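You operate a simulated robot arm through the tools that you are given. There is no shell and no other tool. Be economical: measure what you need, move in short steps, check, and stop when the job is done.

You run a simulated robot arm. Do the job below in one go: nothing can be reset, and whatever is moved stays where it is left.

JOB
Take the scoop and put it on the low shelf of the wash bench. Stack the jug that says "OIL" from the top of the steel bench on top of the jug marked "water". Close the grey drawer. Put one of the nut drivers from the top of the tool bench on top of the white lens. Open the tools drawer, put the silver cap from the top of the black bench in the inside of the tools drawer and shut the drawer again. Close the spare drawer. Take the hollow steel block from the top of the black chest and put it on top of the measuring cup on the top of the tool cart. The order is free. Set down upright: hollow steel block.

The check looks at the end state, three seconds after you hand in, the way a careful person would. Anything else that was tipped, shoved, dropped, spilled or broken makes it a failure. A push-on lid holds only when it is set on centred and level and pressed home; a screw cap is set on level and turned clockwise until tight.

ROBOT AND FRAMES
A 6-joint arm with a two-finger parallel gripper on a trunk, on a base that drives. Base frame: it is fixed to the floor where the robot stands at the start and does not move with it; the origin is under the middle of the robot, x ahead of it, y to its left, z up; the surface under the hand at the start is at about z = 780. Lengths are in mm, angles in degrees, forces in N, time in s.
Its first joint turns from -166.0 to 166.0 degrees. Places, roughly: cap [-4500, -4000, 1000]; grey drawer [1600, 2600, 600]; hollow steel block (8x4x6 cm) [-3800, -6300, 1000]; inside of the tools drawer [-4000, -5000, 700]; jug [1000, 2500, 750]; low shelf of the wash bench [900, -200, 400]; measuring cup [-1250, -8000, 1000]; nut driver (5x4x17 cm) [1700, 5100, 1000]; scoop (10x6x16 cm) [800, 0, 800]; spare drawer [-3500, -5900, 900]; tools drawer [-4000, -5000, 700]; white lens (18x6x4 cm) [-100, 4300, 900]. Payload 3.43 kg.
The tool frame sits at the grasp point between the pads (the TCP): z along the fingers, y along the line on which they close. The tips reach 34 mm beyond it. The gripper opens to 128 mm. The fingers are 24 mm wide and 12 mm thick; the gripper's body (48 by 130 mm) begins 96 mm behind the TCP.
Orientation is that of the tool frame in the base frame, as a unit quaternion [w, x, y, z]. With the fingers straight down and closing along the base's y, the tool's x points along the base's -x, its y along +y and its z along -z.

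CONTROLS
- The arm moves only by the tool play_rows. Its argument "targets" is a list of rows, each a list of 3 entries, a list of its own where there are three numbers: the shift along the tool's x, y, z in units of 500 mm (1.0 is 500 mm), then the turn, a rotation vector about the tool's x, y, z in units of 120 degrees (1.0 is 120 degrees), then the finger opening in mm, from 0 to 128. In form: [[[dx, dy, dz], [ax, ay, az], grip], ...]. A call has 1 to 12 rows; each row is the pose to reach, as a shift and turn from the pose commanded when the call began, along the tool's axes at that moment. A call with a number of a shift or a turn outside -1 to 1 is refused whole. Each row takes 0.2 s and may step no farther than 50 mm and 8.6 degrees from the row before; otherwise, or with a gripper value out of range, the whole call is refused. Where a pose cannot be reached the arm comes as near as it can. A force on the tool above 40 N (or 10 N above the force at the start of the call, whichever is more), or a blocked arm, ends the call early, and 0.2 s more pass. The fingers move at their own pace (about 153 mm/s each) and stop on an object; they squeeze with about 40 N. The grip force told is the motor's: it shows also when the fingers shut on nothing. Time passes only in rows, and 0.2 s behind the last, so rows that repeat a pose let the fingers close. The reply holds the time, the measured pose of the TCP, the force on the tool along the base axes, the opening and the grip force, in the units named above and with some noise, with the torque about the TCP (base axes, N m) and any sound that the robot's microphone picked up, and new pictures: "pictures" is both (left out), scene, wrist or none.
- Cameras (640 x 400 px; columns grow to the right, rows downward): "scene" is now at [173.9, 232.3, 1216]; the picture's right is [0.16, -0.99, 0.00], its down [-0.50, -0.08, -0.86] and it looks along [0.85, 0.14, -0.50] (base axes); focal length 215 px, centre (320, 200). "wrist" rides on the gripper at [76, -11, -160] in the tool frame; the picture's right is [0.15, 0.99, 0.00], its down [-0.88, 0.13, -0.46] and it looks along [-0.45, 0.07, 0.89] (tool axes); focal length 234 px, centre (320, 200). There is no depth. A picture from a camera that has moved, and an enlarged one, comes with that camera's place and axes in the base frame and with its lens. The place of the scene camera against the robot may be out by one fixed shift of up to 12 mm in any direction.
- steer(legs): drives the robot by 1 to 6 legs, each [ahead, left, turn to the left] in mm, mm and degrees, along the robot's own axes; the way and the turn of a leg run together, so that a leg with both is an arc; at most 1500 mm and 180 degrees a leg. The arm and the cameras ride along, it lands a little off, and it stops where it bumps. It gives what a move gives, and a new picture of the scene camera.
- head_to(pan, tilt): turns the head with the scene camera to pan (to the left, within 143 degrees either way) and tilt (down, from -29 to 69), counted from straight ahead of the robot. It gives what a move gives, and a new picture of the scene camera.
- zoom(camera, box): a new picture of the part [left, top, right, bottom] of that camera's present view, enlarged. No time passes.
- sign_off(): hands the job in; it is judged then, once.

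Work in short steps. Places have to be worked out from the pictures, the camera data and where the tool is seen: move nearer, look again, correct. Check each grasp and each placing, and mend what went wrong. You have 207 turns and 260 pictures in all, those below and enlarged ones among them. Open the gripper and draw the arm clear of the work before you hand the job in, unless the task says otherwise; then end with one line.

The tools are called after ">>>" as a command line: name --argument value ..., lists and objects as JSON in quotes. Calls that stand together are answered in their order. play_rows: Moves the arm, as the interface text tells. Its arguments: {"type":"object","properties":{"targets":{"type":"array","items":{"type":"array"}},"pictures":{"type":"string","enum":["both","scene","wrist","none"]}},"required":["targets"]} The other tools are called the same way: steer (legs) drives the base; head_to (pan, tilt) turns the head that bears the scene camera; zoom (camera, box) takes an enlarged picture of a part of a camera's view; sign_off () hands the job in.

At the start:

```text
t: 0.0
ee_pos: [781.8, 96.6, 1069.3]
orientation: [0.0, -0.001, 1.0, 0.0]
contact_force: [0.8, -0.8, 0.4]
moment: [0.04, 0.06, -0.02]
grip_width: 128.2
finger_force: 0.1
robot x, y, heading: [3.7, -1.9, 0.1]
head pan, tilt: [9.0, 30.2]
```

scene: 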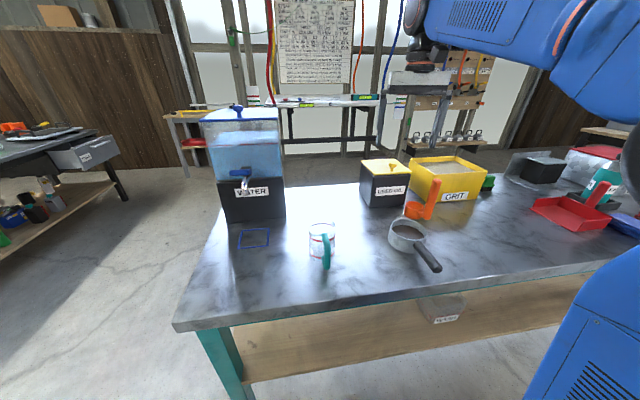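
wrist: 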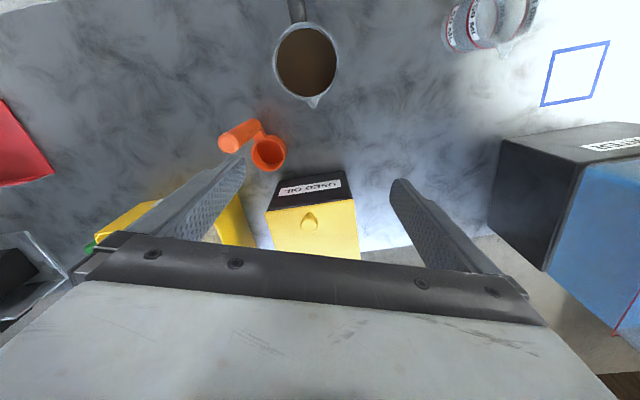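

I see an orange scoop near the grit box on the wash bench. I'll enlarge both views to determine its shape.

>>> zoom --camera "scene" --box '[340, 130, 520, 250]'

>>> zoom --camera "wrist" --box '[180, 80, 380, 205]'

>>> head_to --pan -20 --tilt 40

```text
3.33 times, centred on (430, 190) of scene
camera zoom: at [173.9, 232.3, 1216.0], right [0.16, -0.99, 0.0], down [-0.5, -0.08, -0.86], along [0.85, 0.14, -0.5], focal length 717 px, centre (-47, 233)
```

zoom: 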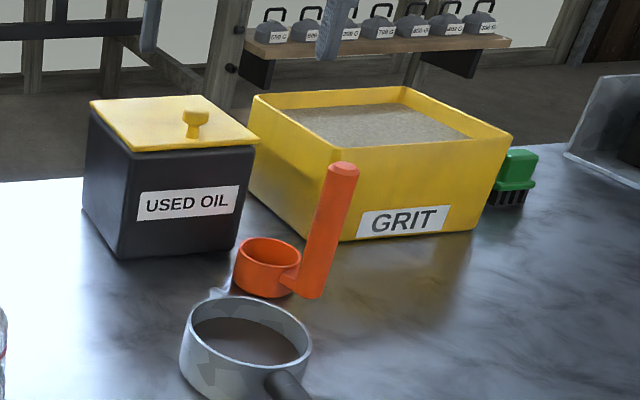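

```text
3.20 times, centred on (280, 142) of wrist
camera zoom: at [706.2, 85.1, 1231.6], right [-0.15, 0.99, 0.0], down [0.88, 0.13, 0.46], along [0.45, 0.07, -0.89], focal length 749 px, centre (448, 384)
```

zoom: 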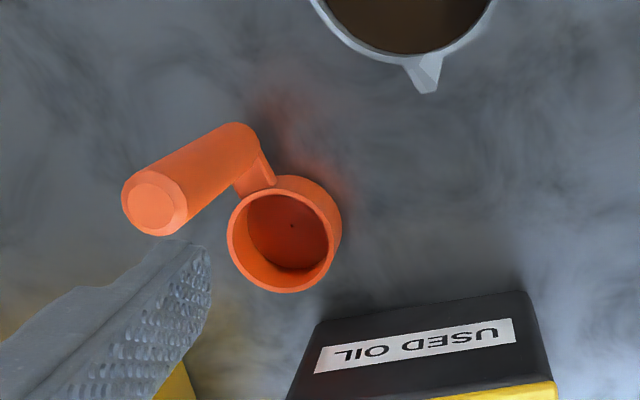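

```text
t: 0.9
ee_pos: [781.1, 97.5, 1069.6]
orientation: [0.0, 0.0, 1.0, 0.0]
contact_force: [0.2, -0.1, -0.5]
moment: [0.0, 0.0, 0.03]
grip_width: 128.0
finger_force: 0.0
robot x, y, heading: [-0.1, -0.8, 0.1]
head pan, tilt: [-20.0, 40.0]
camera scene: at [164.5, 189.2, 1201.0], right [-0.34, -0.94, 0.0], down [-0.6, 0.22, -0.77], along [0.72, -0.26, -0.64], focal length 215 px, centre (320, 200)
```

scene: 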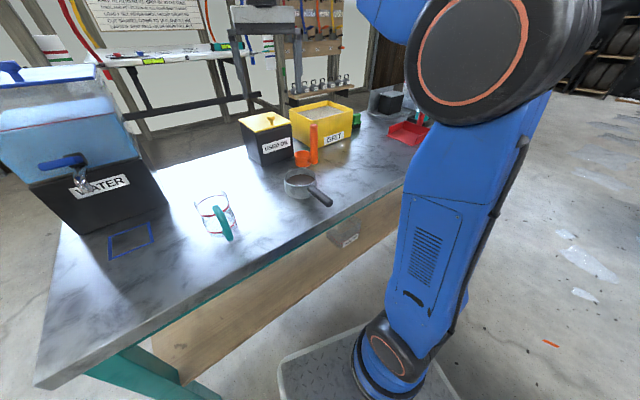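

The scoop's handle stands upright (about x 797, y −17, top ~945). I plan to grip it with the tool slanted 30° below horizontal, so it can go upright onto the shelf; first I tilt the hand and back it off.

>>> play_rows --targets '[[[0.023, -0.028, 0.021], [0, -0.0625, 0], 90], [[0.046, -0.056, 0.042], [0, -0.125, 0], 90], [[0.069, -0.084, 0.063], [0, -0.1875, 0], 90], [[0.092, -0.112, 0.084], [0, -0.25, 0], 90], [[0.115, -0.14, 0.105], [0, -0.3125, 0], 90], [[0.138, -0.168, 0.126], [0, -0.375, 0], 90], [[0.161, -0.196, 0.147], [0, -0.4375, 0], 90], [[0.182, -0.224, 0.168], [0, -0.5, 0], 90], [[0.182, -0.224, 0.168], [0, -0.5, 0], 90]]'

>>> head_to --pan 0 --tilt 30

```text
t: 2.9
ee_pos: [690.7, -15.2, 984.5]
orientation: [0.501, 0.0, 0.866, 0.0]
contact_force: [-0.7, -0.3, -0.4]
moment: [-0.01, -0.01, -0.02]
grip_width: 90.1
finger_force: 0.1
robot x, y, heading: [-3.6, 0.0, 0.2]
head pan, tilt: [-20.0, 40.0]
camera scene: at [164.5, 189.1, 1201.0], right [-0.34, -0.94, 0.0], down [-0.6, 0.22, -0.77], along [0.72, -0.26, -0.64], focal length 215 px, centre (320, 200)
camera wrist: at [514.4, -27.4, 1001.2], right [-0.07, 0.99, -0.13], down [0.04, 0.13, 0.99], along [1.0, 0.07, -0.05], focal length 234 px, centre (320, 200)
```

scene: 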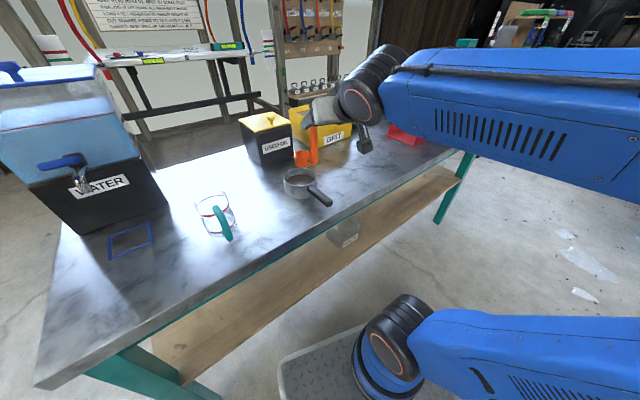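
wrist: 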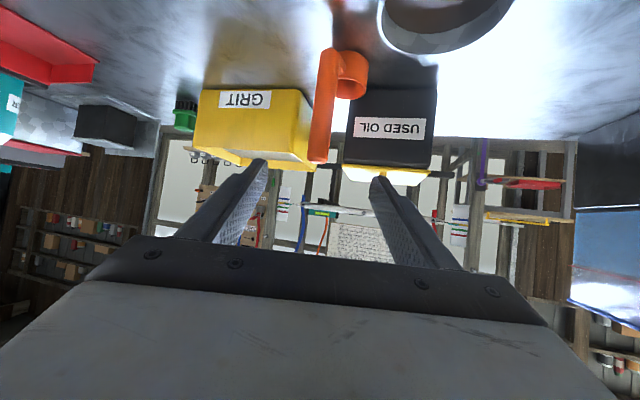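

```text
t: 3.8
ee_pos: [691.0, -14.7, 984.5]
orientation: [0.499, 0.0, 0.866, 0.0]
contact_force: [-1.0, 0.3, 0.3]
moment: [0.0, -0.01, 0.03]
grip_width: 90.0
finger_force: 0.0
robot x, y, heading: [-0.5, 0.3, 0.1]
head pan, tilt: [0.0, 30.0]
camera scene: at [175.0, 218.1, 1216.3], right [0.0, -1.0, 0.0], down [-0.5, 0.0, -0.87], along [0.87, 0.0, -0.5], focal length 215 px, centre (320, 200)
```

scene: 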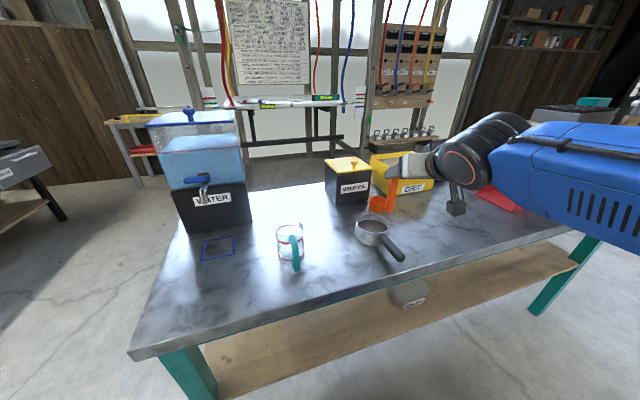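

Triangulating gives the handle top at about (797, −16, 940). I advance along the fingers to straddle it.

>>> play_rows --targets '[[[0.006, 0, 0.07], [0, 0, 0], 72], [[0.012, -0.001, 0.14], [0, 0, 0], 72], [[0.016, -0.002, 0.2], [0, 0, 0], 72], [[0.019, -0.002, 0.25], [0, 0, 0], 72], [[0.019, -0.002, 0.25], [0, 0, 0], 72]]'

```text
t: 5.0
ee_pos: [794.3, -14.5, 914.3]
orientation: [0.5, 0.0, 0.866, 0.001]
contact_force: [0.3, 0.3, -0.7]
moment: [0.01, -0.03, 0.01]
grip_width: 72.0
finger_force: 0.0
robot x, y, heading: [2.3, -2.0, 0.2]
head pan, tilt: [0.0, 30.0]
camera scene: at [175.0, 218.1, 1216.3], right [0.0, -1.0, 0.0], down [-0.5, 0.0, -0.87], along [0.87, 0.0, -0.5], focal length 215 px, centre (320, 200)
camera wrist: at [618.3, -27.5, 931.2], right [-0.07, 0.99, -0.13], down [0.05, 0.13, 0.99], along [1.0, 0.07, -0.05], focal length 234 px, centre (320, 200)
```

scene: 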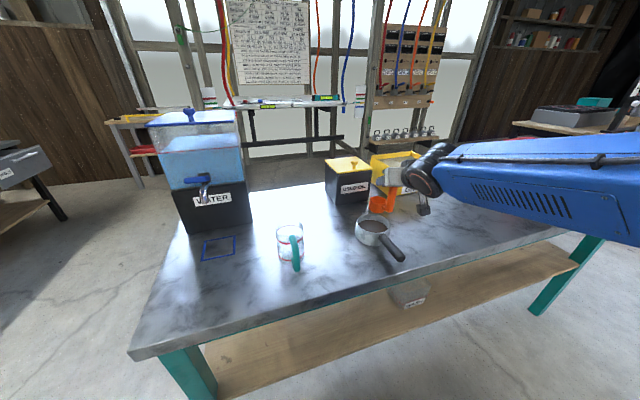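
wrist: 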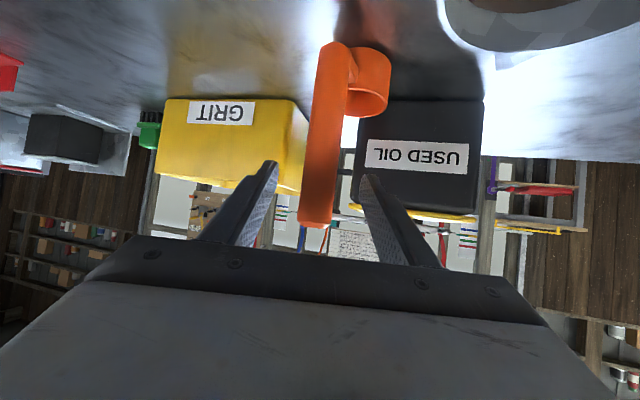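

The handle sits between the pads at the TCP. Close and lift.

>>> play_rows --targets '[[[0, 0, 0], [0, 0, 0], 0], [[0, 0, 0], [0, 0, 0], 0], [[0, 0, 0], [0, 0, 0], 0], [[-0.035, 0, -0.02], [0, 0, 0], 0], [[-0.104, 0, -0.06], [0, 0, 0], 0], [[-0.173, 0, -0.1], [0, 0, 0], 0], [[-0.242, 0, -0.14], [0, 0, 0], 0], [[-0.242, 0, -0.14], [0, 0, 0], 0]]'

```text
t: 6.8
ee_pos: [793.7, -15.7, 1054.5]
orientation: [0.5, -0.001, 0.866, 0.0]
contact_force: [0.2, 0.7, -0.7]
moment: [0.04, 0.01, 0.01]
grip_width: 24.8
finger_force: 39.9
robot x, y, heading: [-1.3, -1.7, -0.1]
head pan, tilt: [0.0, 30.0]
camera scene: at [175.0, 218.1, 1216.3], right [0.0, -1.0, 0.0], down [-0.5, 0.0, -0.87], along [0.87, 0.0, -0.5], focal length 215 px, centre (320, 200)
camera wrist: at [618.1, -27.9, 1071.2], right [-0.07, 0.99, -0.13], down [0.05, 0.13, 0.99], along [1.0, 0.07, -0.05], focal length 234 px, centre (320, 200)
```

scene: 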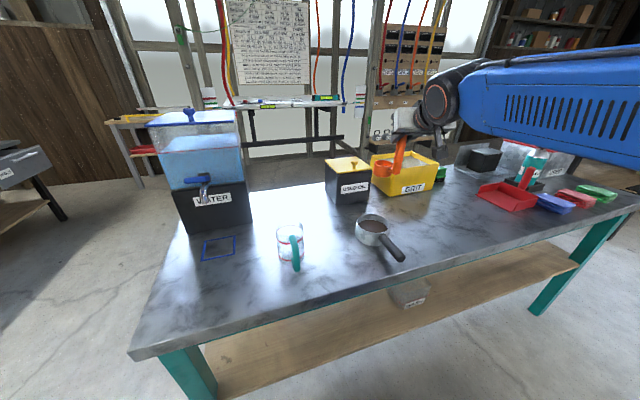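
wrist: 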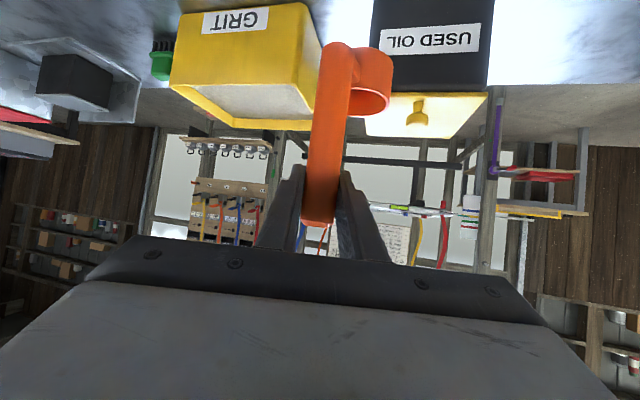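

Scoop held (24.8 mm). Now I back away from the bench, strafing left 100 mm to stay clear of the labelled box on the shelf.

>>> steer --legs '[[-450, 0, 0], [0, 100, 0]]'

>>> play_rows --targets '[[[0.074, 0, 0.0428], [0, 0, 0], 0], [[0.148, 0, 0.0857], [0, 0, 0], 0], [[0.223, 0, 0.1285], [0, 0, 0], 0], [[0.297, 0, 0.1713], [0, 0, 0], 0], [[0.371, 0, 0.2142], [0, 0, 0], 0], [[0.445, 0, 0.257], [0, 0, 0], 0], [[0.519, 0, 0.2998], [0, 0, 0], 0], [[0.593, 0, 0.3427], [0, 0, 0], 0], [[0.668, 0, 0.3855], [0, 0, 0], 0], [[0.742, 0, 0.4283], [0, 0, 0], 0], [[0.816, 0, 0.471], [0, 0, 0], 0], [[0.86, 0, 0.497], [0, 0, 0], 0]]'

```text
t: 9.3
ee_pos: [414.8, 23.7, 1054.2]
orientation: [0.501, -0.013, 0.865, 0.008]
contact_force: [-1.0, 0.3, -0.7]
moment: [-0.02, 0.0, -0.02]
grip_width: 24.9
finger_force: 40.2
robot x, y, heading: [-378.9, 14.3, 1.7]
head pan, tilt: [0.0, 30.0]
stopped in leg 1: the robot was blocked; the commanded pose is now the measured one
camera scene: at [-210.8, 236.4, 1216.3], right [0.03, -1.0, 0.0], down [-0.5, -0.02, -0.87], along [0.87, 0.03, -0.5], focal length 215 px, centre (320, 200)
```

scene: 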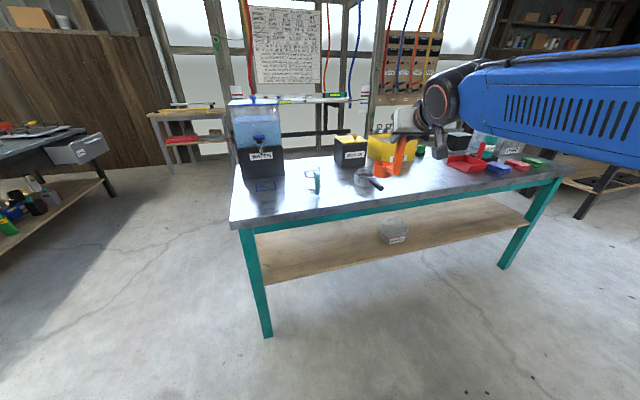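

```text
t: 11.9
ee_pos: [481.7, 39.2, 593.6]
orientation: [0.499, -0.013, 0.867, 0.003]
contact_force: [0.4, -0.3, -1.7]
moment: [-0.01, -0.03, 0.03]
grip_width: 24.9
finger_force: 40.0
out of reach, approached as far as the arm can: row 8, 9, 10, 11, 12
robot x, y, heading: [-381.0, 11.8, 2.0]
head pan, tilt: [0.0, 30.0]
camera scene: at [-210.6, 236.5, 1216.3], right [0.03, -1.0, 0.0], down [-0.5, -0.02, -0.87], along [0.87, 0.03, -0.5], focal length 215 px, centre (320, 200)
camera wrist: at [305.9, 23.3, 610.4], right [-0.1, 0.99, -0.13], down [0.04, 0.14, 0.99], along [0.99, 0.09, -0.06], focal length 234 px, centre (320, 200)
```

scene: 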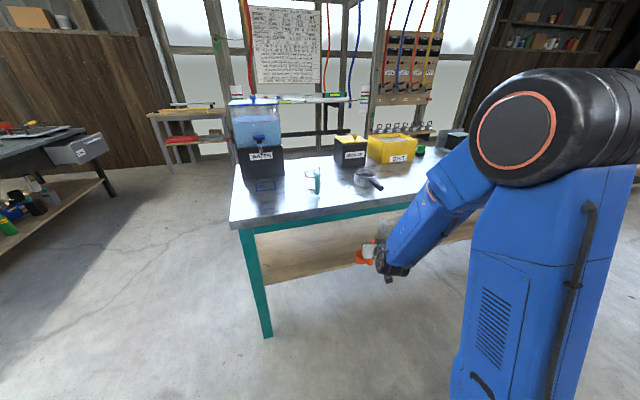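
wrist: 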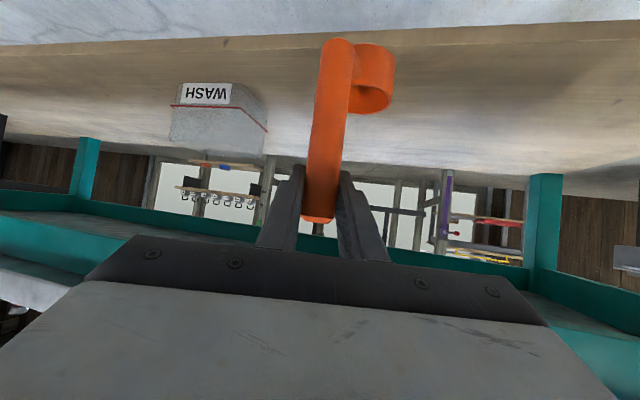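

The base was stopped from behind after 380 mm, and the arm could not get low while staying close in, so it drifted outward. I test a small outward move to learn how the arm follows.

>>> play_rows --targets '[[[-0.03, 0, 0.052], [0, 0, 0], 0], [[-0.06, 0, 0.104], [0, 0, 0], 0]]' --pictures "none"

>>> head_to --pan 140 --tilt 35

```text
t: 12.5
ee_pos: [540.2, 50.2, 590.5]
orientation: [0.501, -0.008, 0.866, 0.007]
contact_force: [0.4, -0.1, 0.2]
moment: [-0.01, 0.01, 0.0]
grip_width: 24.9
finger_force: 40.1
out of reach, approached as far as the arm can: row 1, 2
robot x, y, heading: [-379.1, 12.0, 1.6]
head pan, tilt: [0.0, 30.0]
```

```text
t: 14.8
ee_pos: [539.9, 50.8, 592.2]
orientation: [0.501, -0.01, 0.866, 0.008]
contact_force: [0.5, 0.3, 0.0]
moment: [0.0, 0.02, 0.01]
grip_width: 25.0
finger_force: 40.2
robot x, y, heading: [-378.2, 13.0, 1.9]
head pan, tilt: [140.0, 35.0]
camera scene: at [-370.5, 287.7, 1208.5], right [0.62, 0.79, 0.0], down [0.45, -0.35, -0.82], along [-0.64, 0.51, -0.57], focal length 215 px, centre (320, 200)
```

scene: 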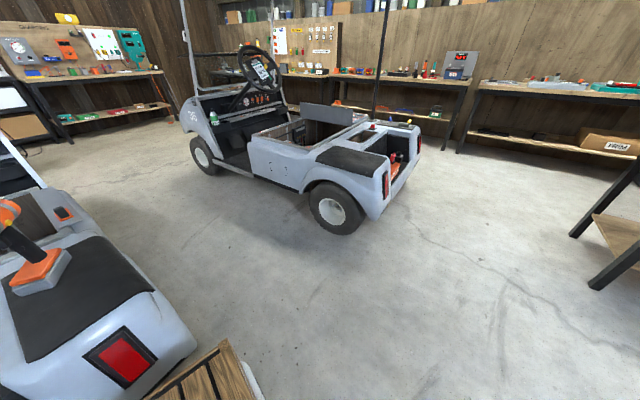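

Behind me is a heavy cart; it blocked the base and looks undisturbed. Now I test the arm: a small upward move to see which pose counts as commanded.

>>> play_rows --targets '[[[-0.052, 0, -0.03], [0, 0, 0], 0], [[-0.052, 0, -0.03], [0, 0, 0], 0]]' --pictures "none"

```text
t: 15.4
ee_pos: [539.7, 50.4, 622.6]
orientation: [0.5, -0.014, 0.866, 0.008]
contact_force: [-0.3, 0.1, -0.3]
moment: [0.01, 0.0, 0.01]
grip_width: 24.5
finger_force: 40.0
robot x, y, heading: [-379.6, 8.7, 1.9]
head pan, tilt: [140.0, 35.0]
```

Commanded equals measured, and the floor for this tilt is near z 592. I try a steeper tool (50° below horizontal) while lowering, to see if that reaches further down.

>>> play_rows --targets '[[[0, 0, 0], [0, 0.06, 0], 0], [[0.04, 0, 0.02], [0, 0.12, 0], 0], [[0.087, 0, 0.05], [0, 0.167, 0], 0], [[0.156, 0, 0.09], [0, 0.167, 0], 0], [[0.2, 0, 0.11], [0, 0.167, 0], 0]]' --pictures "none"

>>> head_to --pan 0 --tilt 35

```text
t: 16.6
ee_pos: [537.0, 49.9, 509.2]
orientation: [0.343, -0.016, 0.939, 0.007]
contact_force: [2.4, -0.9, 27.1]
moment: [1.28, -0.27, -0.12]
grip_width: 25.4
finger_force: 40.1
robot x, y, heading: [-378.1, 8.5, 1.6]
head pan, tilt: [140.0, 35.0]
```

```text
t: 18.8
ee_pos: [536.3, 50.7, 508.4]
orientation: [0.342, -0.016, 0.94, 0.006]
contact_force: [-1.5, 0.7, 18.0]
moment: [1.27, 0.19, 0.02]
grip_width: 25.0
finger_force: 39.4
robot x, y, heading: [-377.1, 14.0, 2.0]
head pan, tilt: [0.0, 35.0]
camera scene: at [-213.9, 236.4, 1208.6], right [0.03, -1.0, 0.0], down [-0.57, -0.02, -0.82], along [0.82, 0.03, -0.57], focal length 215 px, centre (320, 200)
```

scene: 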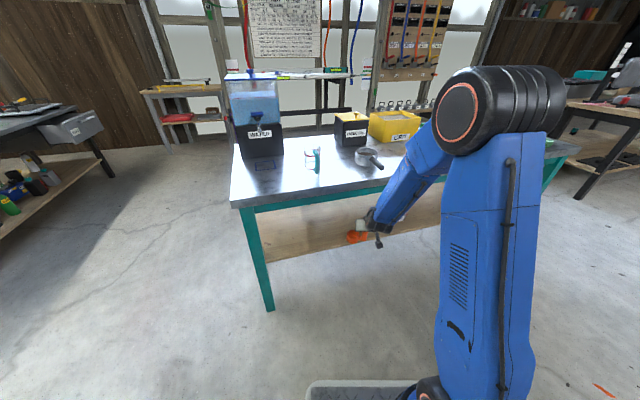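

Steeper tilt reaches lower; contact of 27 N means the cup touched the shelf edge. I raise 50 mm and look.

>>> play_rows --targets '[[[-0.035, 0, -0.04], [0, 0, 0], 0], [[-0.065, 0, -0.077], [0, 0, 0], 0], [[-0.065, 0, -0.077], [0, 0, 0], 0]]'

>>> zoom --camera "scene" --box '[240, 180, 460, 300]'

```text
t: 19.6
ee_pos: [537.0, 51.0, 558.8]
orientation: [0.341, -0.016, 0.94, 0.006]
contact_force: [-0.3, -0.2, 0.2]
moment: [-0.03, 0.01, 0.03]
grip_width: 24.6
finger_force: 40.2
robot x, y, heading: [-378.1, 13.2, 2.2]
head pan, tilt: [0.0, 35.0]
camera scene: at [-213.2, 236.4, 1208.5], right [0.03, -1.0, 0.0], down [-0.57, -0.02, -0.82], along [0.82, 0.03, -0.57], focal length 215 px, centre (320, 200)
camera wrist: at [377.6, 32.7, 634.6], right [-0.15, 0.98, -0.09], down [0.38, 0.14, 0.91], along [0.91, 0.1, -0.39], focal length 234 px, centre (320, 200)
```

scene: 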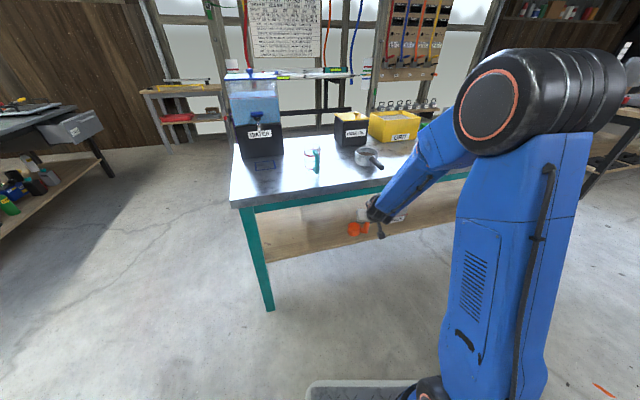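
wrist: 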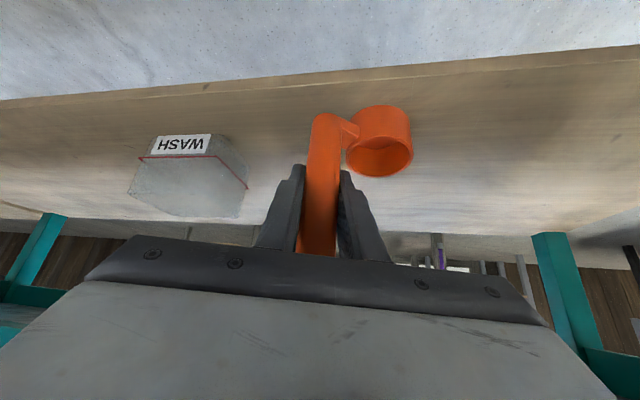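

```text
2.91 times, centred on (350, 240) of scene
camera zoom: at [-213.2, 236.4, 1208.5], right [0.03, -1.0, 0.0], down [-0.57, -0.02, -0.82], along [0.82, 0.03, -0.57], focal length 626 px, centre (233, 84)
```

zoom: 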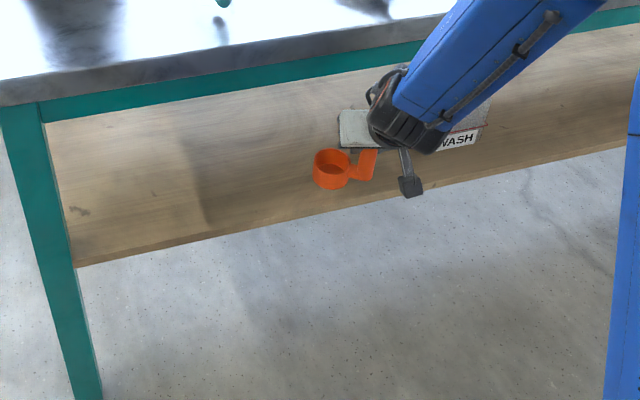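

The contact pivoted the scoop in the pads: its bottom now leans forward about 16°. Triangulation puts the shelf's front edge near x 577, z 405. I lower ~38 mm (base still clear of the shelf), then drive in 62 mm.

>>> play_rows --targets '[[[0.025, 0, 0.03], [0, 0, 0], 0], [[0.049, 0, 0.058], [0, 0, 0], 0], [[0.049, 0, 0.058], [0, 0, 0], 0]]'

```text
t: 20.4
ee_pos: [538.1, 49.7, 520.7]
orientation: [0.342, -0.016, 0.94, 0.005]
contact_force: [0.0, 0.9, -0.4]
moment: [0.0, 0.0, -0.03]
grip_width: 24.6
finger_force: 39.9
robot x, y, heading: [-380.3, 11.1, 2.0]
head pan, tilt: [0.0, 35.0]
camera scene: at [-213.2, 236.4, 1208.5], right [0.03, -1.0, 0.0], down [-0.57, -0.02, -0.82], along [0.82, 0.03, -0.57], focal length 215 px, centre (320, 200)
camera wrist: at [377.4, 33.0, 596.2], right [-0.15, 0.98, -0.09], down [0.38, 0.14, 0.92], along [0.91, 0.1, -0.39], focal length 234 px, centre (320, 200)
```

scene: 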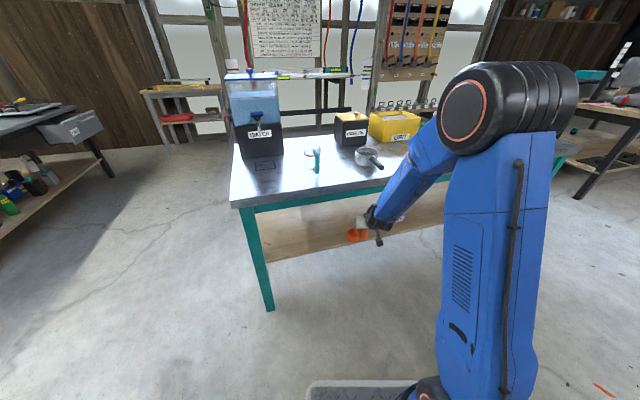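
wrist: 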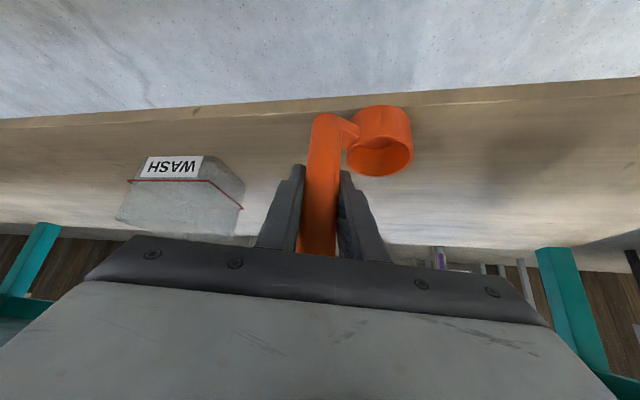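

The heel appears just above and beyond the shelf edge. Drive in 60 mm.

>>> steer --legs '[[60, 0, 0]]'

>>> zoom --camera "wrist" --box '[0, 0, 640, 400]'

```text
t: 21.4
ee_pos: [598.7, 52.5, 519.8]
orientation: [0.342, -0.016, 0.94, 0.006]
contact_force: [0.0, 0.0, -1.5]
moment: [-0.01, -0.01, 0.02]
grip_width: 24.8
finger_force: 39.8
robot x, y, heading: [-317.0, 15.1, 1.8]
head pan, tilt: [0.0, 35.0]
camera scene: at [-152.8, 238.3, 1208.5], right [0.03, -1.0, 0.0], down [-0.57, -0.02, -0.82], along [0.82, 0.03, -0.57], focal length 215 px, centre (320, 200)
```

scene: 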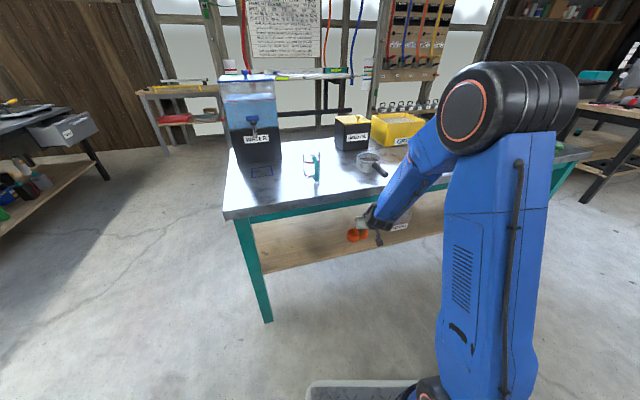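

```text
1.00 times, centred on (320, 200) of wrist (not enlarged: the box is as wide or as high as the picture)
camera zoom: at [437.7, 34.5, 596.3], right [-0.14, 0.98, -0.09], down [0.38, 0.14, 0.92], along [0.91, 0.1, -0.39], focal length 234 px, centre (320, 200)
```

zoom: 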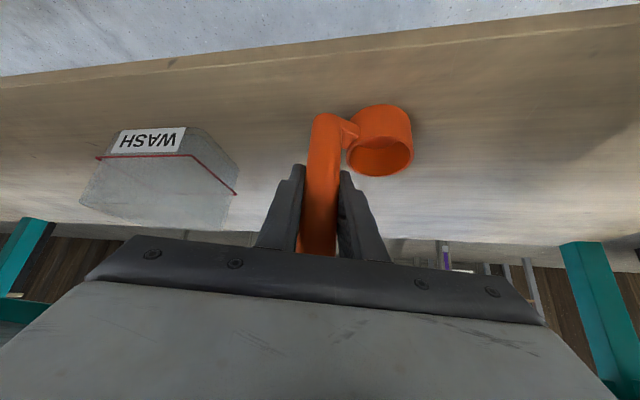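

Now over the shelf. Lower gently in small steps until contact.

>>> play_rows --targets '[[[0.006, 0, 0.008], [0, 0, 0], 0], [[0.013, 0, 0.015], [0, 0, 0], 0], [[0.019, 0, 0.023], [0, 0, 0], 0], [[0.026, 0, 0.031], [0, 0, 0], 0]]' --pictures "wrist"

```text
t: 22.4
ee_pos: [598.6, 52.2, 501.6]
orientation: [0.343, -0.014, 0.939, 0.005]
contact_force: [4.6, -6.4, 33.2]
moment: [1.11, 0.12, -0.1]
grip_width: 25.1
finger_force: 39.9
robot x, y, heading: [-315.6, 17.5, 2.0]
head pan, tilt: [0.0, 35.0]
camera wrist: at [438.0, 33.9, 577.4], right [-0.14, 0.99, -0.09], down [0.37, 0.14, 0.92], along [0.92, 0.1, -0.39], focal length 234 px, centre (320, 200)
```

wrist: 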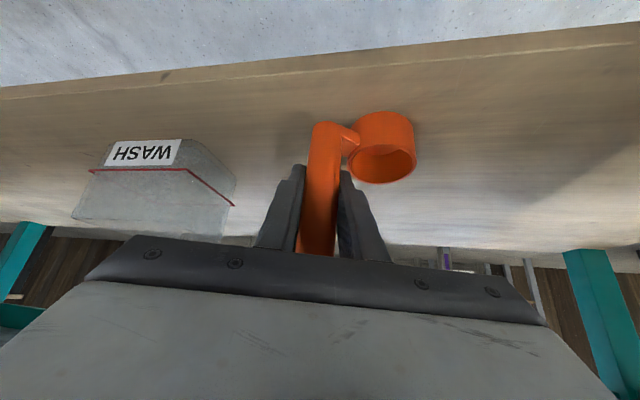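

Contact under the cup at 33 N. Ease up 3 mm, then open the fingers.

>>> play_rows --targets '[[[-0.003, 0, -0.004], [0, 0, 0], 0], [[-0.003, 0, -0.004], [0, 0, 0], 34], [[-0.003, 0, -0.004], [0, 0, 0], 34], [[-0.003, 0, -0.004], [0, 0, 0], 60], [[-0.003, 0, -0.004], [0, 0, 0], 72]]' --pictures "wrist"

```text
t: 23.6
ee_pos: [597.7, 51.9, 502.8]
orientation: [0.342, -0.015, 0.94, 0.006]
contact_force: [0.3, -0.1, 0.6]
moment: [0.0, 0.01, 0.0]
grip_width: 71.8
finger_force: 0.0
robot x, y, heading: [-319.2, 15.2, 2.1]
head pan, tilt: [0.0, 35.0]
camera wrist: at [437.3, 34.3, 578.4], right [-0.14, 0.98, -0.09], down [0.38, 0.14, 0.91], along [0.91, 0.1, -0.39], focal length 234 px, centre (320, 200)
```

wrist: 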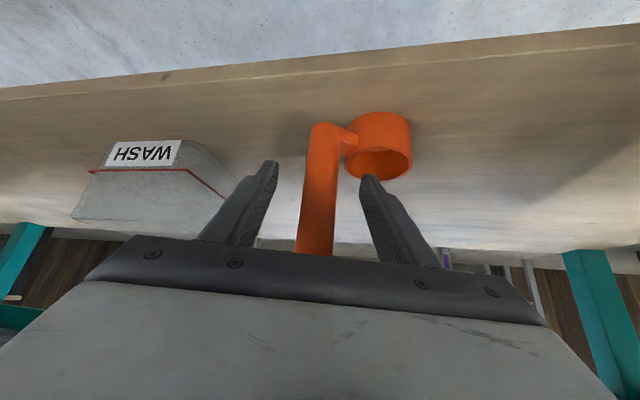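

The scoop stands upright on the shelf by itself. I back the base out horizontally.

>>> steer --legs '[[-58, 0, 0]]'

>>> play_rows --targets '[[[0, 0, -0.09], [0, 0, 0], 72], [[0, 0, -0.18], [0, 0, 0], 72]]' --pictures "wrist"

```text
t: 24.5
ee_pos: [541.1, 50.0, 503.1]
orientation: [0.342, -0.016, 0.94, 0.006]
contact_force: [0.3, 0.5, -0.6]
moment: [0.01, 0.01, -0.02]
grip_width: 71.8
finger_force: 0.1
robot x, y, heading: [-377.9, 13.0, 2.0]
head pan, tilt: [0.0, 35.0]
camera scene: at [-210.4, 236.3, 1208.5], right [0.03, -1.0, 0.0], down [-0.57, -0.02, -0.82], along [0.82, 0.03, -0.57], focal length 215 px, centre (320, 200)
```

scene: 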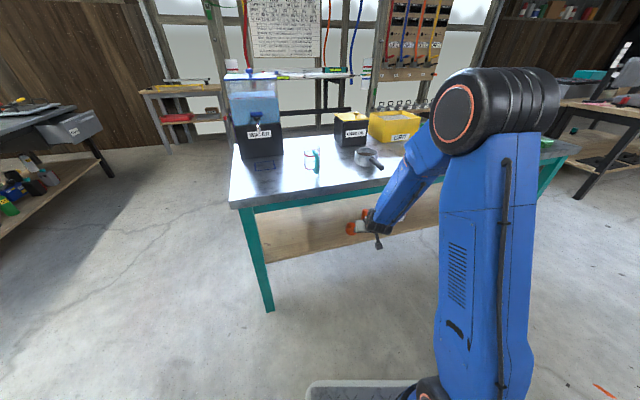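

```text
t: 25.1
ee_pos: [483.3, 47.2, 572.9]
orientation: [0.341, -0.016, 0.94, 0.005]
contact_force: [0.4, 0.1, -0.7]
moment: [0.01, -0.01, -0.03]
grip_width: 72.0
finger_force: 0.1
robot x, y, heading: [-372.3, 13.8, 1.5]
head pan, tilt: [0.0, 35.0]
camera wrist: at [322.5, 30.7, 648.2], right [-0.15, 0.98, -0.09], down [0.38, 0.14, 0.91], along [0.91, 0.1, -0.39], focal length 234 px, centre (320, 200)
```

wrist: 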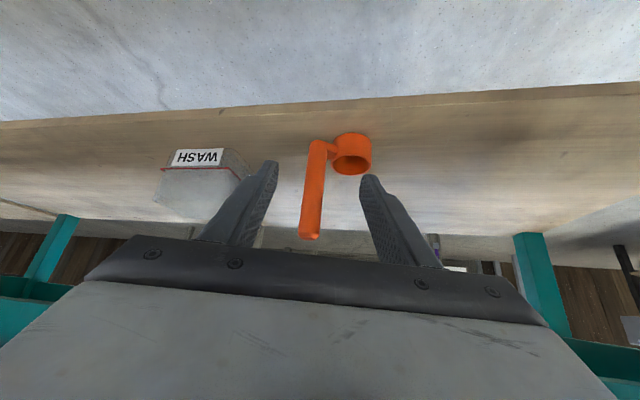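

The scoop stands upright on the wash bench shelf. I bring the arm to a compact, raised, tool-down travel pose and look left toward the steel bench.

>>> play_rows --targets '[[[0, 0, -0.08], [0, 0.03, 0], 60], [[0, 0, -0.16], [0, 0.07, 0], 60], [[0, 0, -0.24], [0, 0.104, 0], 60], [[0, 0, -0.32], [0, 0.139, 0], 60], [[0, 0, -0.4], [0, 0.174, 0], 60], [[-0.005, 0, -0.48], [0, 0.208, 0], 60], [[-0.01, 0, -0.56], [0, 0.243, 0], 60], [[-0.01, 0, -0.64], [0, 0.278, 0], 60], [[-0.015, 0, -0.72], [0, 0.313, 0], 60], [[-0.02, 0, -0.8], [0, 0.347, 0], 60], [[-0.02, 0, -0.88], [0, 0.382, 0], 60], [[-0.02, 0, -0.968], [0, 0.417, 0], 60]]' --pictures "none"

>>> head_to --pan 60 --tilt 20

```text
t: 27.7
ee_pos: [177.1, 36.8, 948.6]
orientation: [-0.089, -0.017, 0.996, -0.001]
contact_force: [0.0, 0.5, -0.6]
moment: [0.02, -0.01, 0.01]
grip_width: 59.7
finger_force: 0.0
robot x, y, heading: [-377.1, 15.3, 2.1]
head pan, tilt: [0.0, 35.0]
```

```text
t: 29.0
ee_pos: [178.1, 36.9, 948.5]
orientation: [-0.087, -0.016, 0.996, -0.002]
contact_force: [1.1, -0.3, 0.1]
moment: [-0.01, -0.02, -0.01]
grip_width: 60.0
finger_force: 0.0
robot x, y, heading: [-376.7, 13.0, 1.9]
head pan, tilt: [60.0, 20.0]
camera scene: at [-254.6, 315.5, 1232.4], right [0.88, -0.47, 0.0], down [-0.16, -0.3, -0.94], along [0.44, 0.83, -0.34], focal length 215 px, centre (320, 200)
```

scene: 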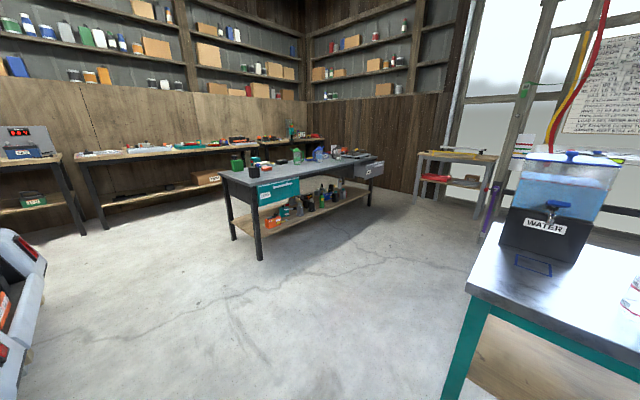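

I see a steel bench ahead-left with a grey drawer at its right end. Zooming in.

>>> zoom --camera "scene" --box '[210, 130, 400, 260]'

>>> zoom --camera "scene" --box '[0, 110, 240, 240]'

```text
3.08 times, centred on (305, 195) of scene
camera zoom: at [-254.6, 315.5, 1232.4], right [0.88, -0.47, 0.0], down [-0.16, -0.3, -0.94], along [0.44, 0.83, -0.34], focal length 662 px, centre (366, 215)
```

zoom: 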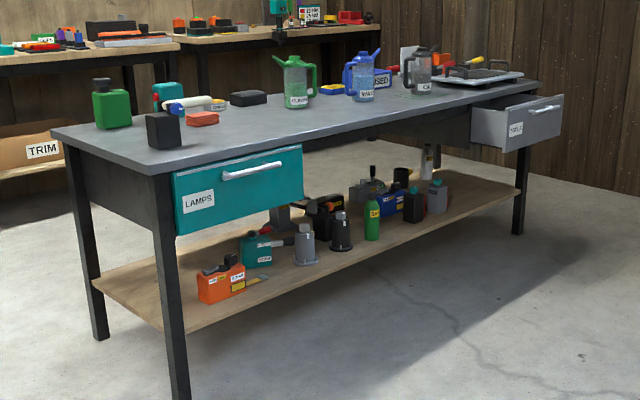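

```text
2.67 times, centred on (120, 175) of scene
camera zoom: at [-254.6, 315.5, 1232.4], right [0.88, -0.47, 0.0], down [-0.16, -0.3, -0.94], along [0.44, 0.83, -0.34], focal length 573 px, centre (853, 267)
```

zoom: 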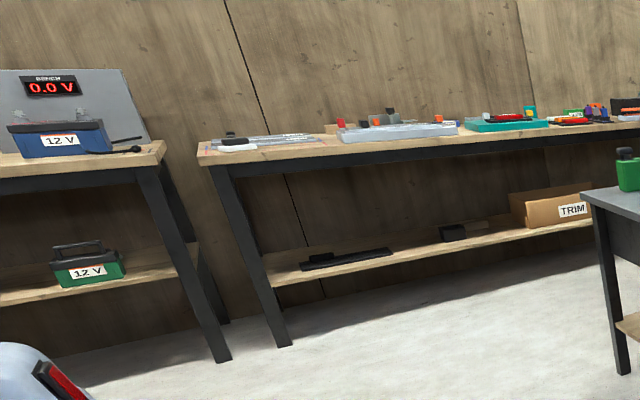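

The steel bench is rotated about 18° and its front faces me; OIL is the grey jug, next to the blue one. I drive around to stand in front of it, facing it (heading ≈108°).

>>> steer --legs '[[180, 0, 0], [0, 1200, 0], [0, 0, 106], [0, -1400, 0]]'

>>> head_to --pan -10 --tilt 35

```text
t: 47.2
ee_pos: [937.8, 2160.6, 947.5]
orientation: [0.052, 0.801, -0.593, 0.071]
contact_force: [-0.2, 0.0, 0.3]
moment: [0.01, 0.01, 0.0]
grip_width: 59.9
finger_force: 0.2
robot x, y, heading: [1109.8, 1632.8, 107.1]
head pan, tilt: [60.0, 20.0]
camera scene: at [785.4, 1664.1, 1232.4], right [0.23, 0.97, 0.0], down [0.33, -0.08, -0.94], along [-0.92, 0.21, -0.34], focal length 215 px, centre (320, 200)
```

scene: 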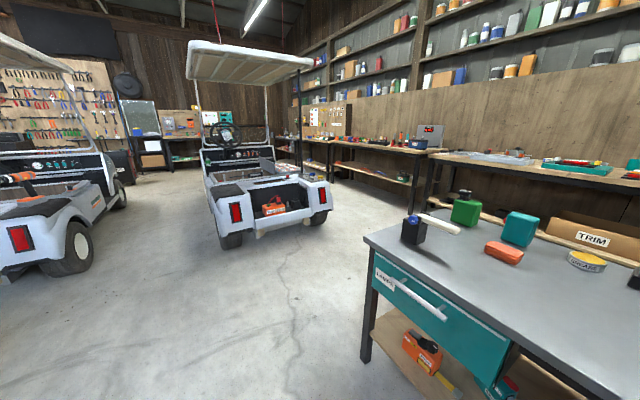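

```text
t: 48.6
ee_pos: [938.5, 2160.7, 948.5]
orientation: [0.053, 0.8, -0.594, 0.071]
contact_force: [0.1, 0.9, -0.1]
moment: [0.0, 0.01, 0.0]
grip_width: 60.0
finger_force: 0.0
robot x, y, heading: [1106.5, 1629.7, 107.1]
head pan, tilt: [-10.0, 35.0]
camera scene: at [865.6, 1730.4, 1208.5], right [0.99, 0.12, 0.0], down [0.07, -0.57, -0.82], along [-0.1, 0.81, -0.57], focal length 215 px, centre (320, 200)
```

scene: 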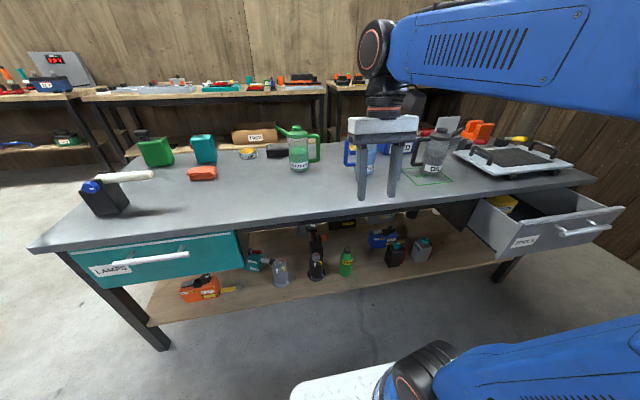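

The OIL jug appears near (1266, 2590), WATER jug near (966, 2670). I move 150 closer and a bit right, then enlarge the jugs.

>>> steer --legs '[[140, -100, 0]]'

>>> zoom --camera "scene" --box '[240, 60, 560, 260]'

>>> zoom --camera "wrist" --box '[0, 0, 640, 400]'

```text
t: 50.1
ee_pos: [994.0, 2325.0, 947.6]
orientation: [0.052, 0.799, -0.595, 0.071]
contact_force: [-0.3, 0.6, 0.6]
moment: [-0.02, 0.01, -0.02]
grip_width: 59.9
finger_force: 0.0
robot x, y, heading: [1163.0, 1796.0, 106.8]
head pan, tilt: [-10.0, 35.0]
camera scene: at [920.8, 1895.0, 1208.5], right [0.99, 0.12, 0.0], down [0.07, -0.57, -0.82], along [-0.1, 0.81, -0.57], focal length 215 px, centre (320, 200)
```

scene: 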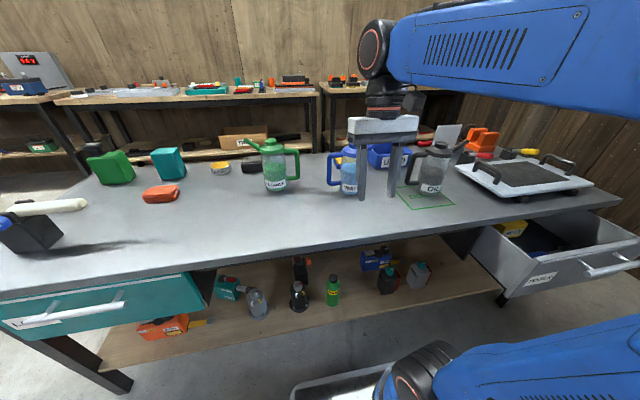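

```text
2.00 times, centred on (400, 160) of scene
camera zoom: at [920.8, 1895.0, 1208.5], right [0.99, 0.12, 0.0], down [0.07, -0.57, -0.82], along [-0.1, 0.81, -0.57], focal length 430 px, centre (160, 280)
```

zoom: 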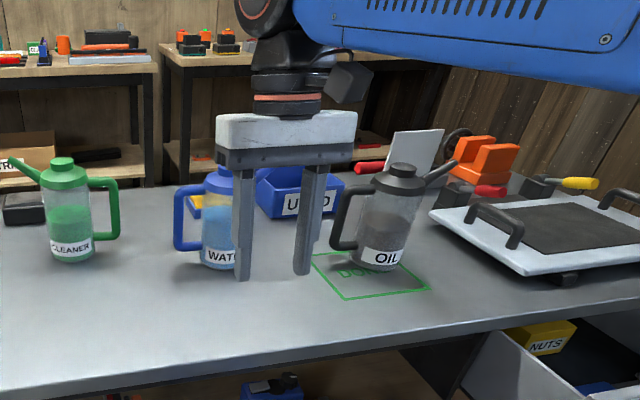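

```text
1.00 times, centred on (320, 200) of wrist (not enlarged: the box is as wide or as high as the picture)
camera zoom: at [1018.5, 2283.0, 1121.2], right [-0.91, -0.42, 0.03], down [-0.4, 0.87, 0.29], along [-0.15, 0.26, -0.96], focal length 234 px, centre (320, 200)
```

zoom: 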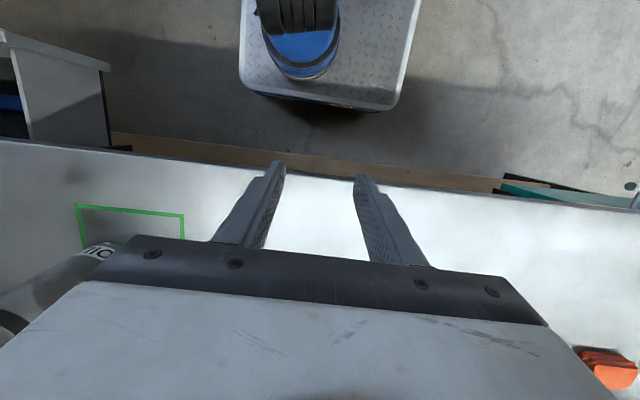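

OIL jug stands near (1257, 2660), about 190 mm tall with a knob lid; handle left, spout right. I first straighten the tool to vertical and rise.

>>> play_rows --targets '[[[0.015, 0, -0.085], [0, -0.04, 0], 120], [[0.03, 0, -0.17], [0, -0.083, 0], 120], [[0.045, 0, -0.256], [0, -0.083, 0], 120], [[0.045, 0, -0.256], [0, -0.083, 0], 120]]' --pictures "none"

```text
t: 51.1
ee_pos: [993.8, 2325.4, 1078.4]
orientation: [0.0, 0.803, -0.596, 0.0]
contact_force: [0.4, -0.2, -0.3]
moment: [0.0, -0.01, -0.01]
grip_width: 119.8
finger_force: 0.0
robot x, y, heading: [1164.4, 1797.4, 106.9]
head pan, tilt: [-10.0, 35.0]
```

Now move above the OIL jug while turning the hand 90° so it closes front-to-back.

>>> play_rows --targets '[[[-0.041, -0.058, 0], [0, 0, 0.0625], 120], [[-0.082, -0.116, 0], [0, 0, 0.125], 120], [[-0.123, -0.174, 0], [0, 0, 0.1875], 120], [[-0.163, -0.231, 0], [0, 0, 0.25], 120], [[-0.204, -0.289, 0], [0, 0, 0.3125], 120], [[-0.245, -0.347, 0], [0, 0, 0.375], 120], [[-0.286, -0.405, 0], [0, 0, 0.4375], 120], [[-0.327, -0.463, 0], [0, 0, 0.5], 120], [[-0.368, -0.52, 0], [0, 0, 0.5625], 120], [[-0.408, -0.578, 0], [0, 0, 0.625], 120], [[-0.449, -0.636, 0], [0, 0, 0.6875], 120], [[-0.49, -0.694, 0], [0, 0, 0.75], 120]]'

```text
t: 53.7
ee_pos: [1256.4, 2659.2, 1078.3]
orientation: [0.0, -0.145, 0.989, 0.0]
contact_force: [-0.2, -1.0, 0.5]
moment: [0.11, -0.03, 0.0]
grip_width: 120.0
finger_force: 0.1
robot x, y, heading: [1163.6, 1793.5, 106.7]
head pan, tilt: [-10.0, 35.0]
camera scene: at [920.7, 1894.5, 1208.5], right [0.99, 0.12, 0.0], down [0.07, -0.57, -0.82], along [-0.1, 0.81, -0.57], focal length 215 px, centre (320, 200)
camera wrist: at [1186.7, 2626.3, 1240.7], right [-0.42, 0.91, 0.0], down [0.81, 0.38, 0.46], along [0.41, 0.19, -0.89], focal length 234 px, centre (320, 200)
```

scene: 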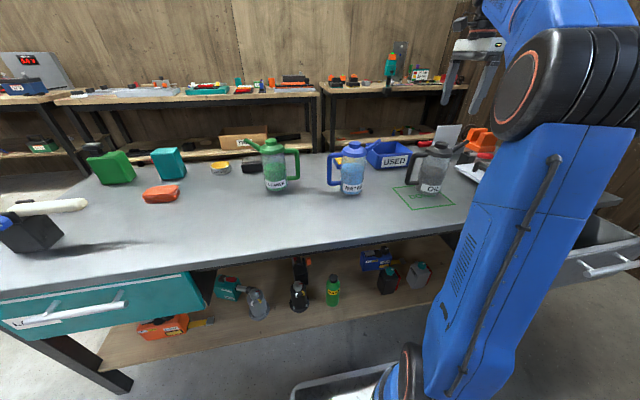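
wrist: 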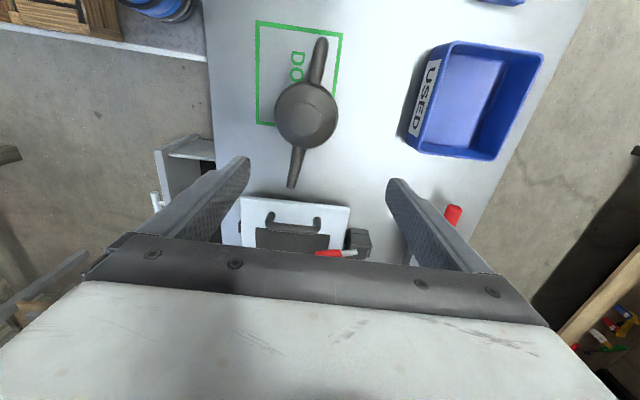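

The wrist view shows the jug axis at about (1216, 2624). I shift over it and come down to just above the lid.

>>> play_rows --targets '[[[0.048, -0.022, 0], [0, 0, 0], 122], [[0.097, -0.044, 0.03], [0, 0, 0], 122], [[0.097, -0.044, 0.1], [0, 0, 0], 122], [[0.097, -0.044, 0.14], [0, 0, 0], 122]]'

>>> zoom --camera "scene" --box '[340, 60, 500, 220]'

```text
t: 54.7
ee_pos: [1214.7, 2624.8, 1006.9]
orientation: [-0.001, -0.146, 0.989, -0.001]
contact_force: [-0.5, 0.6, 0.3]
moment: [0.05, -0.02, 0.03]
grip_width: 122.0
finger_force: 0.1
robot x, y, heading: [1156.6, 1795.8, 106.5]
head pan, tilt: [-10.0, 35.0]
camera scene: at [920.8, 1895.0, 1208.5], right [0.99, 0.12, 0.0], down [0.07, -0.57, -0.82], along [-0.1, 0.81, -0.57], focal length 215 px, centre (320, 200)
camera wrist: at [1145.9, 2591.4, 1170.0], right [-0.43, 0.9, 0.0], down [0.81, 0.38, 0.46], along [0.41, 0.19, -0.89], focal length 234 px, centre (320, 200)
```

scene: 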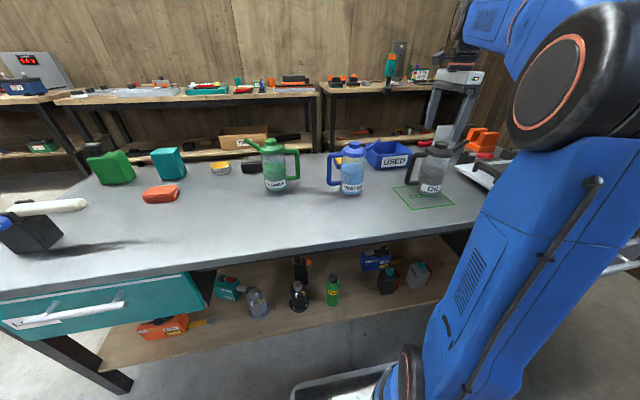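
wrist: 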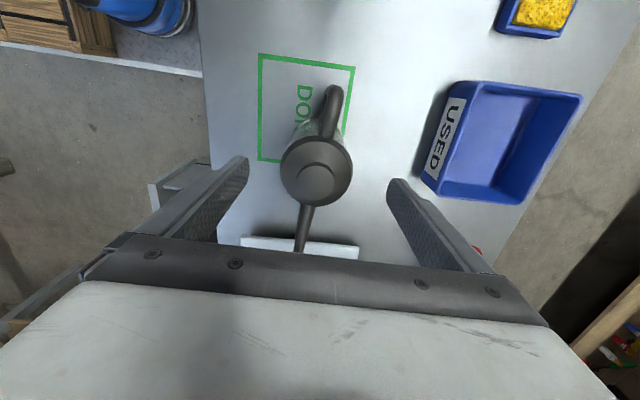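

```text
2.50 times, centred on (420, 140) of scene
camera zoom: at [920.8, 1895.0, 1208.5], right [0.99, 0.12, 0.0], down [0.07, -0.57, -0.82], along [-0.1, 0.81, -0.57], focal length 538 px, centre (70, 350)
```

zoom: 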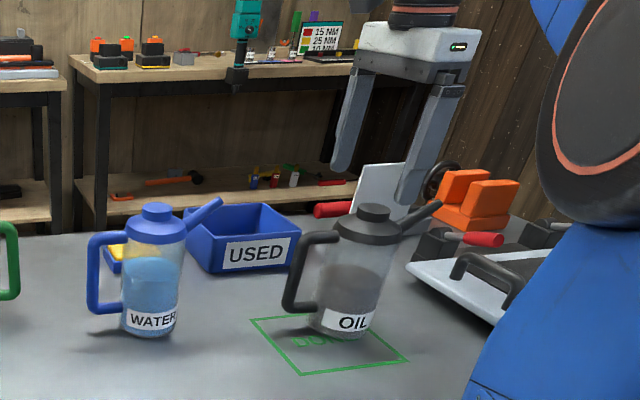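

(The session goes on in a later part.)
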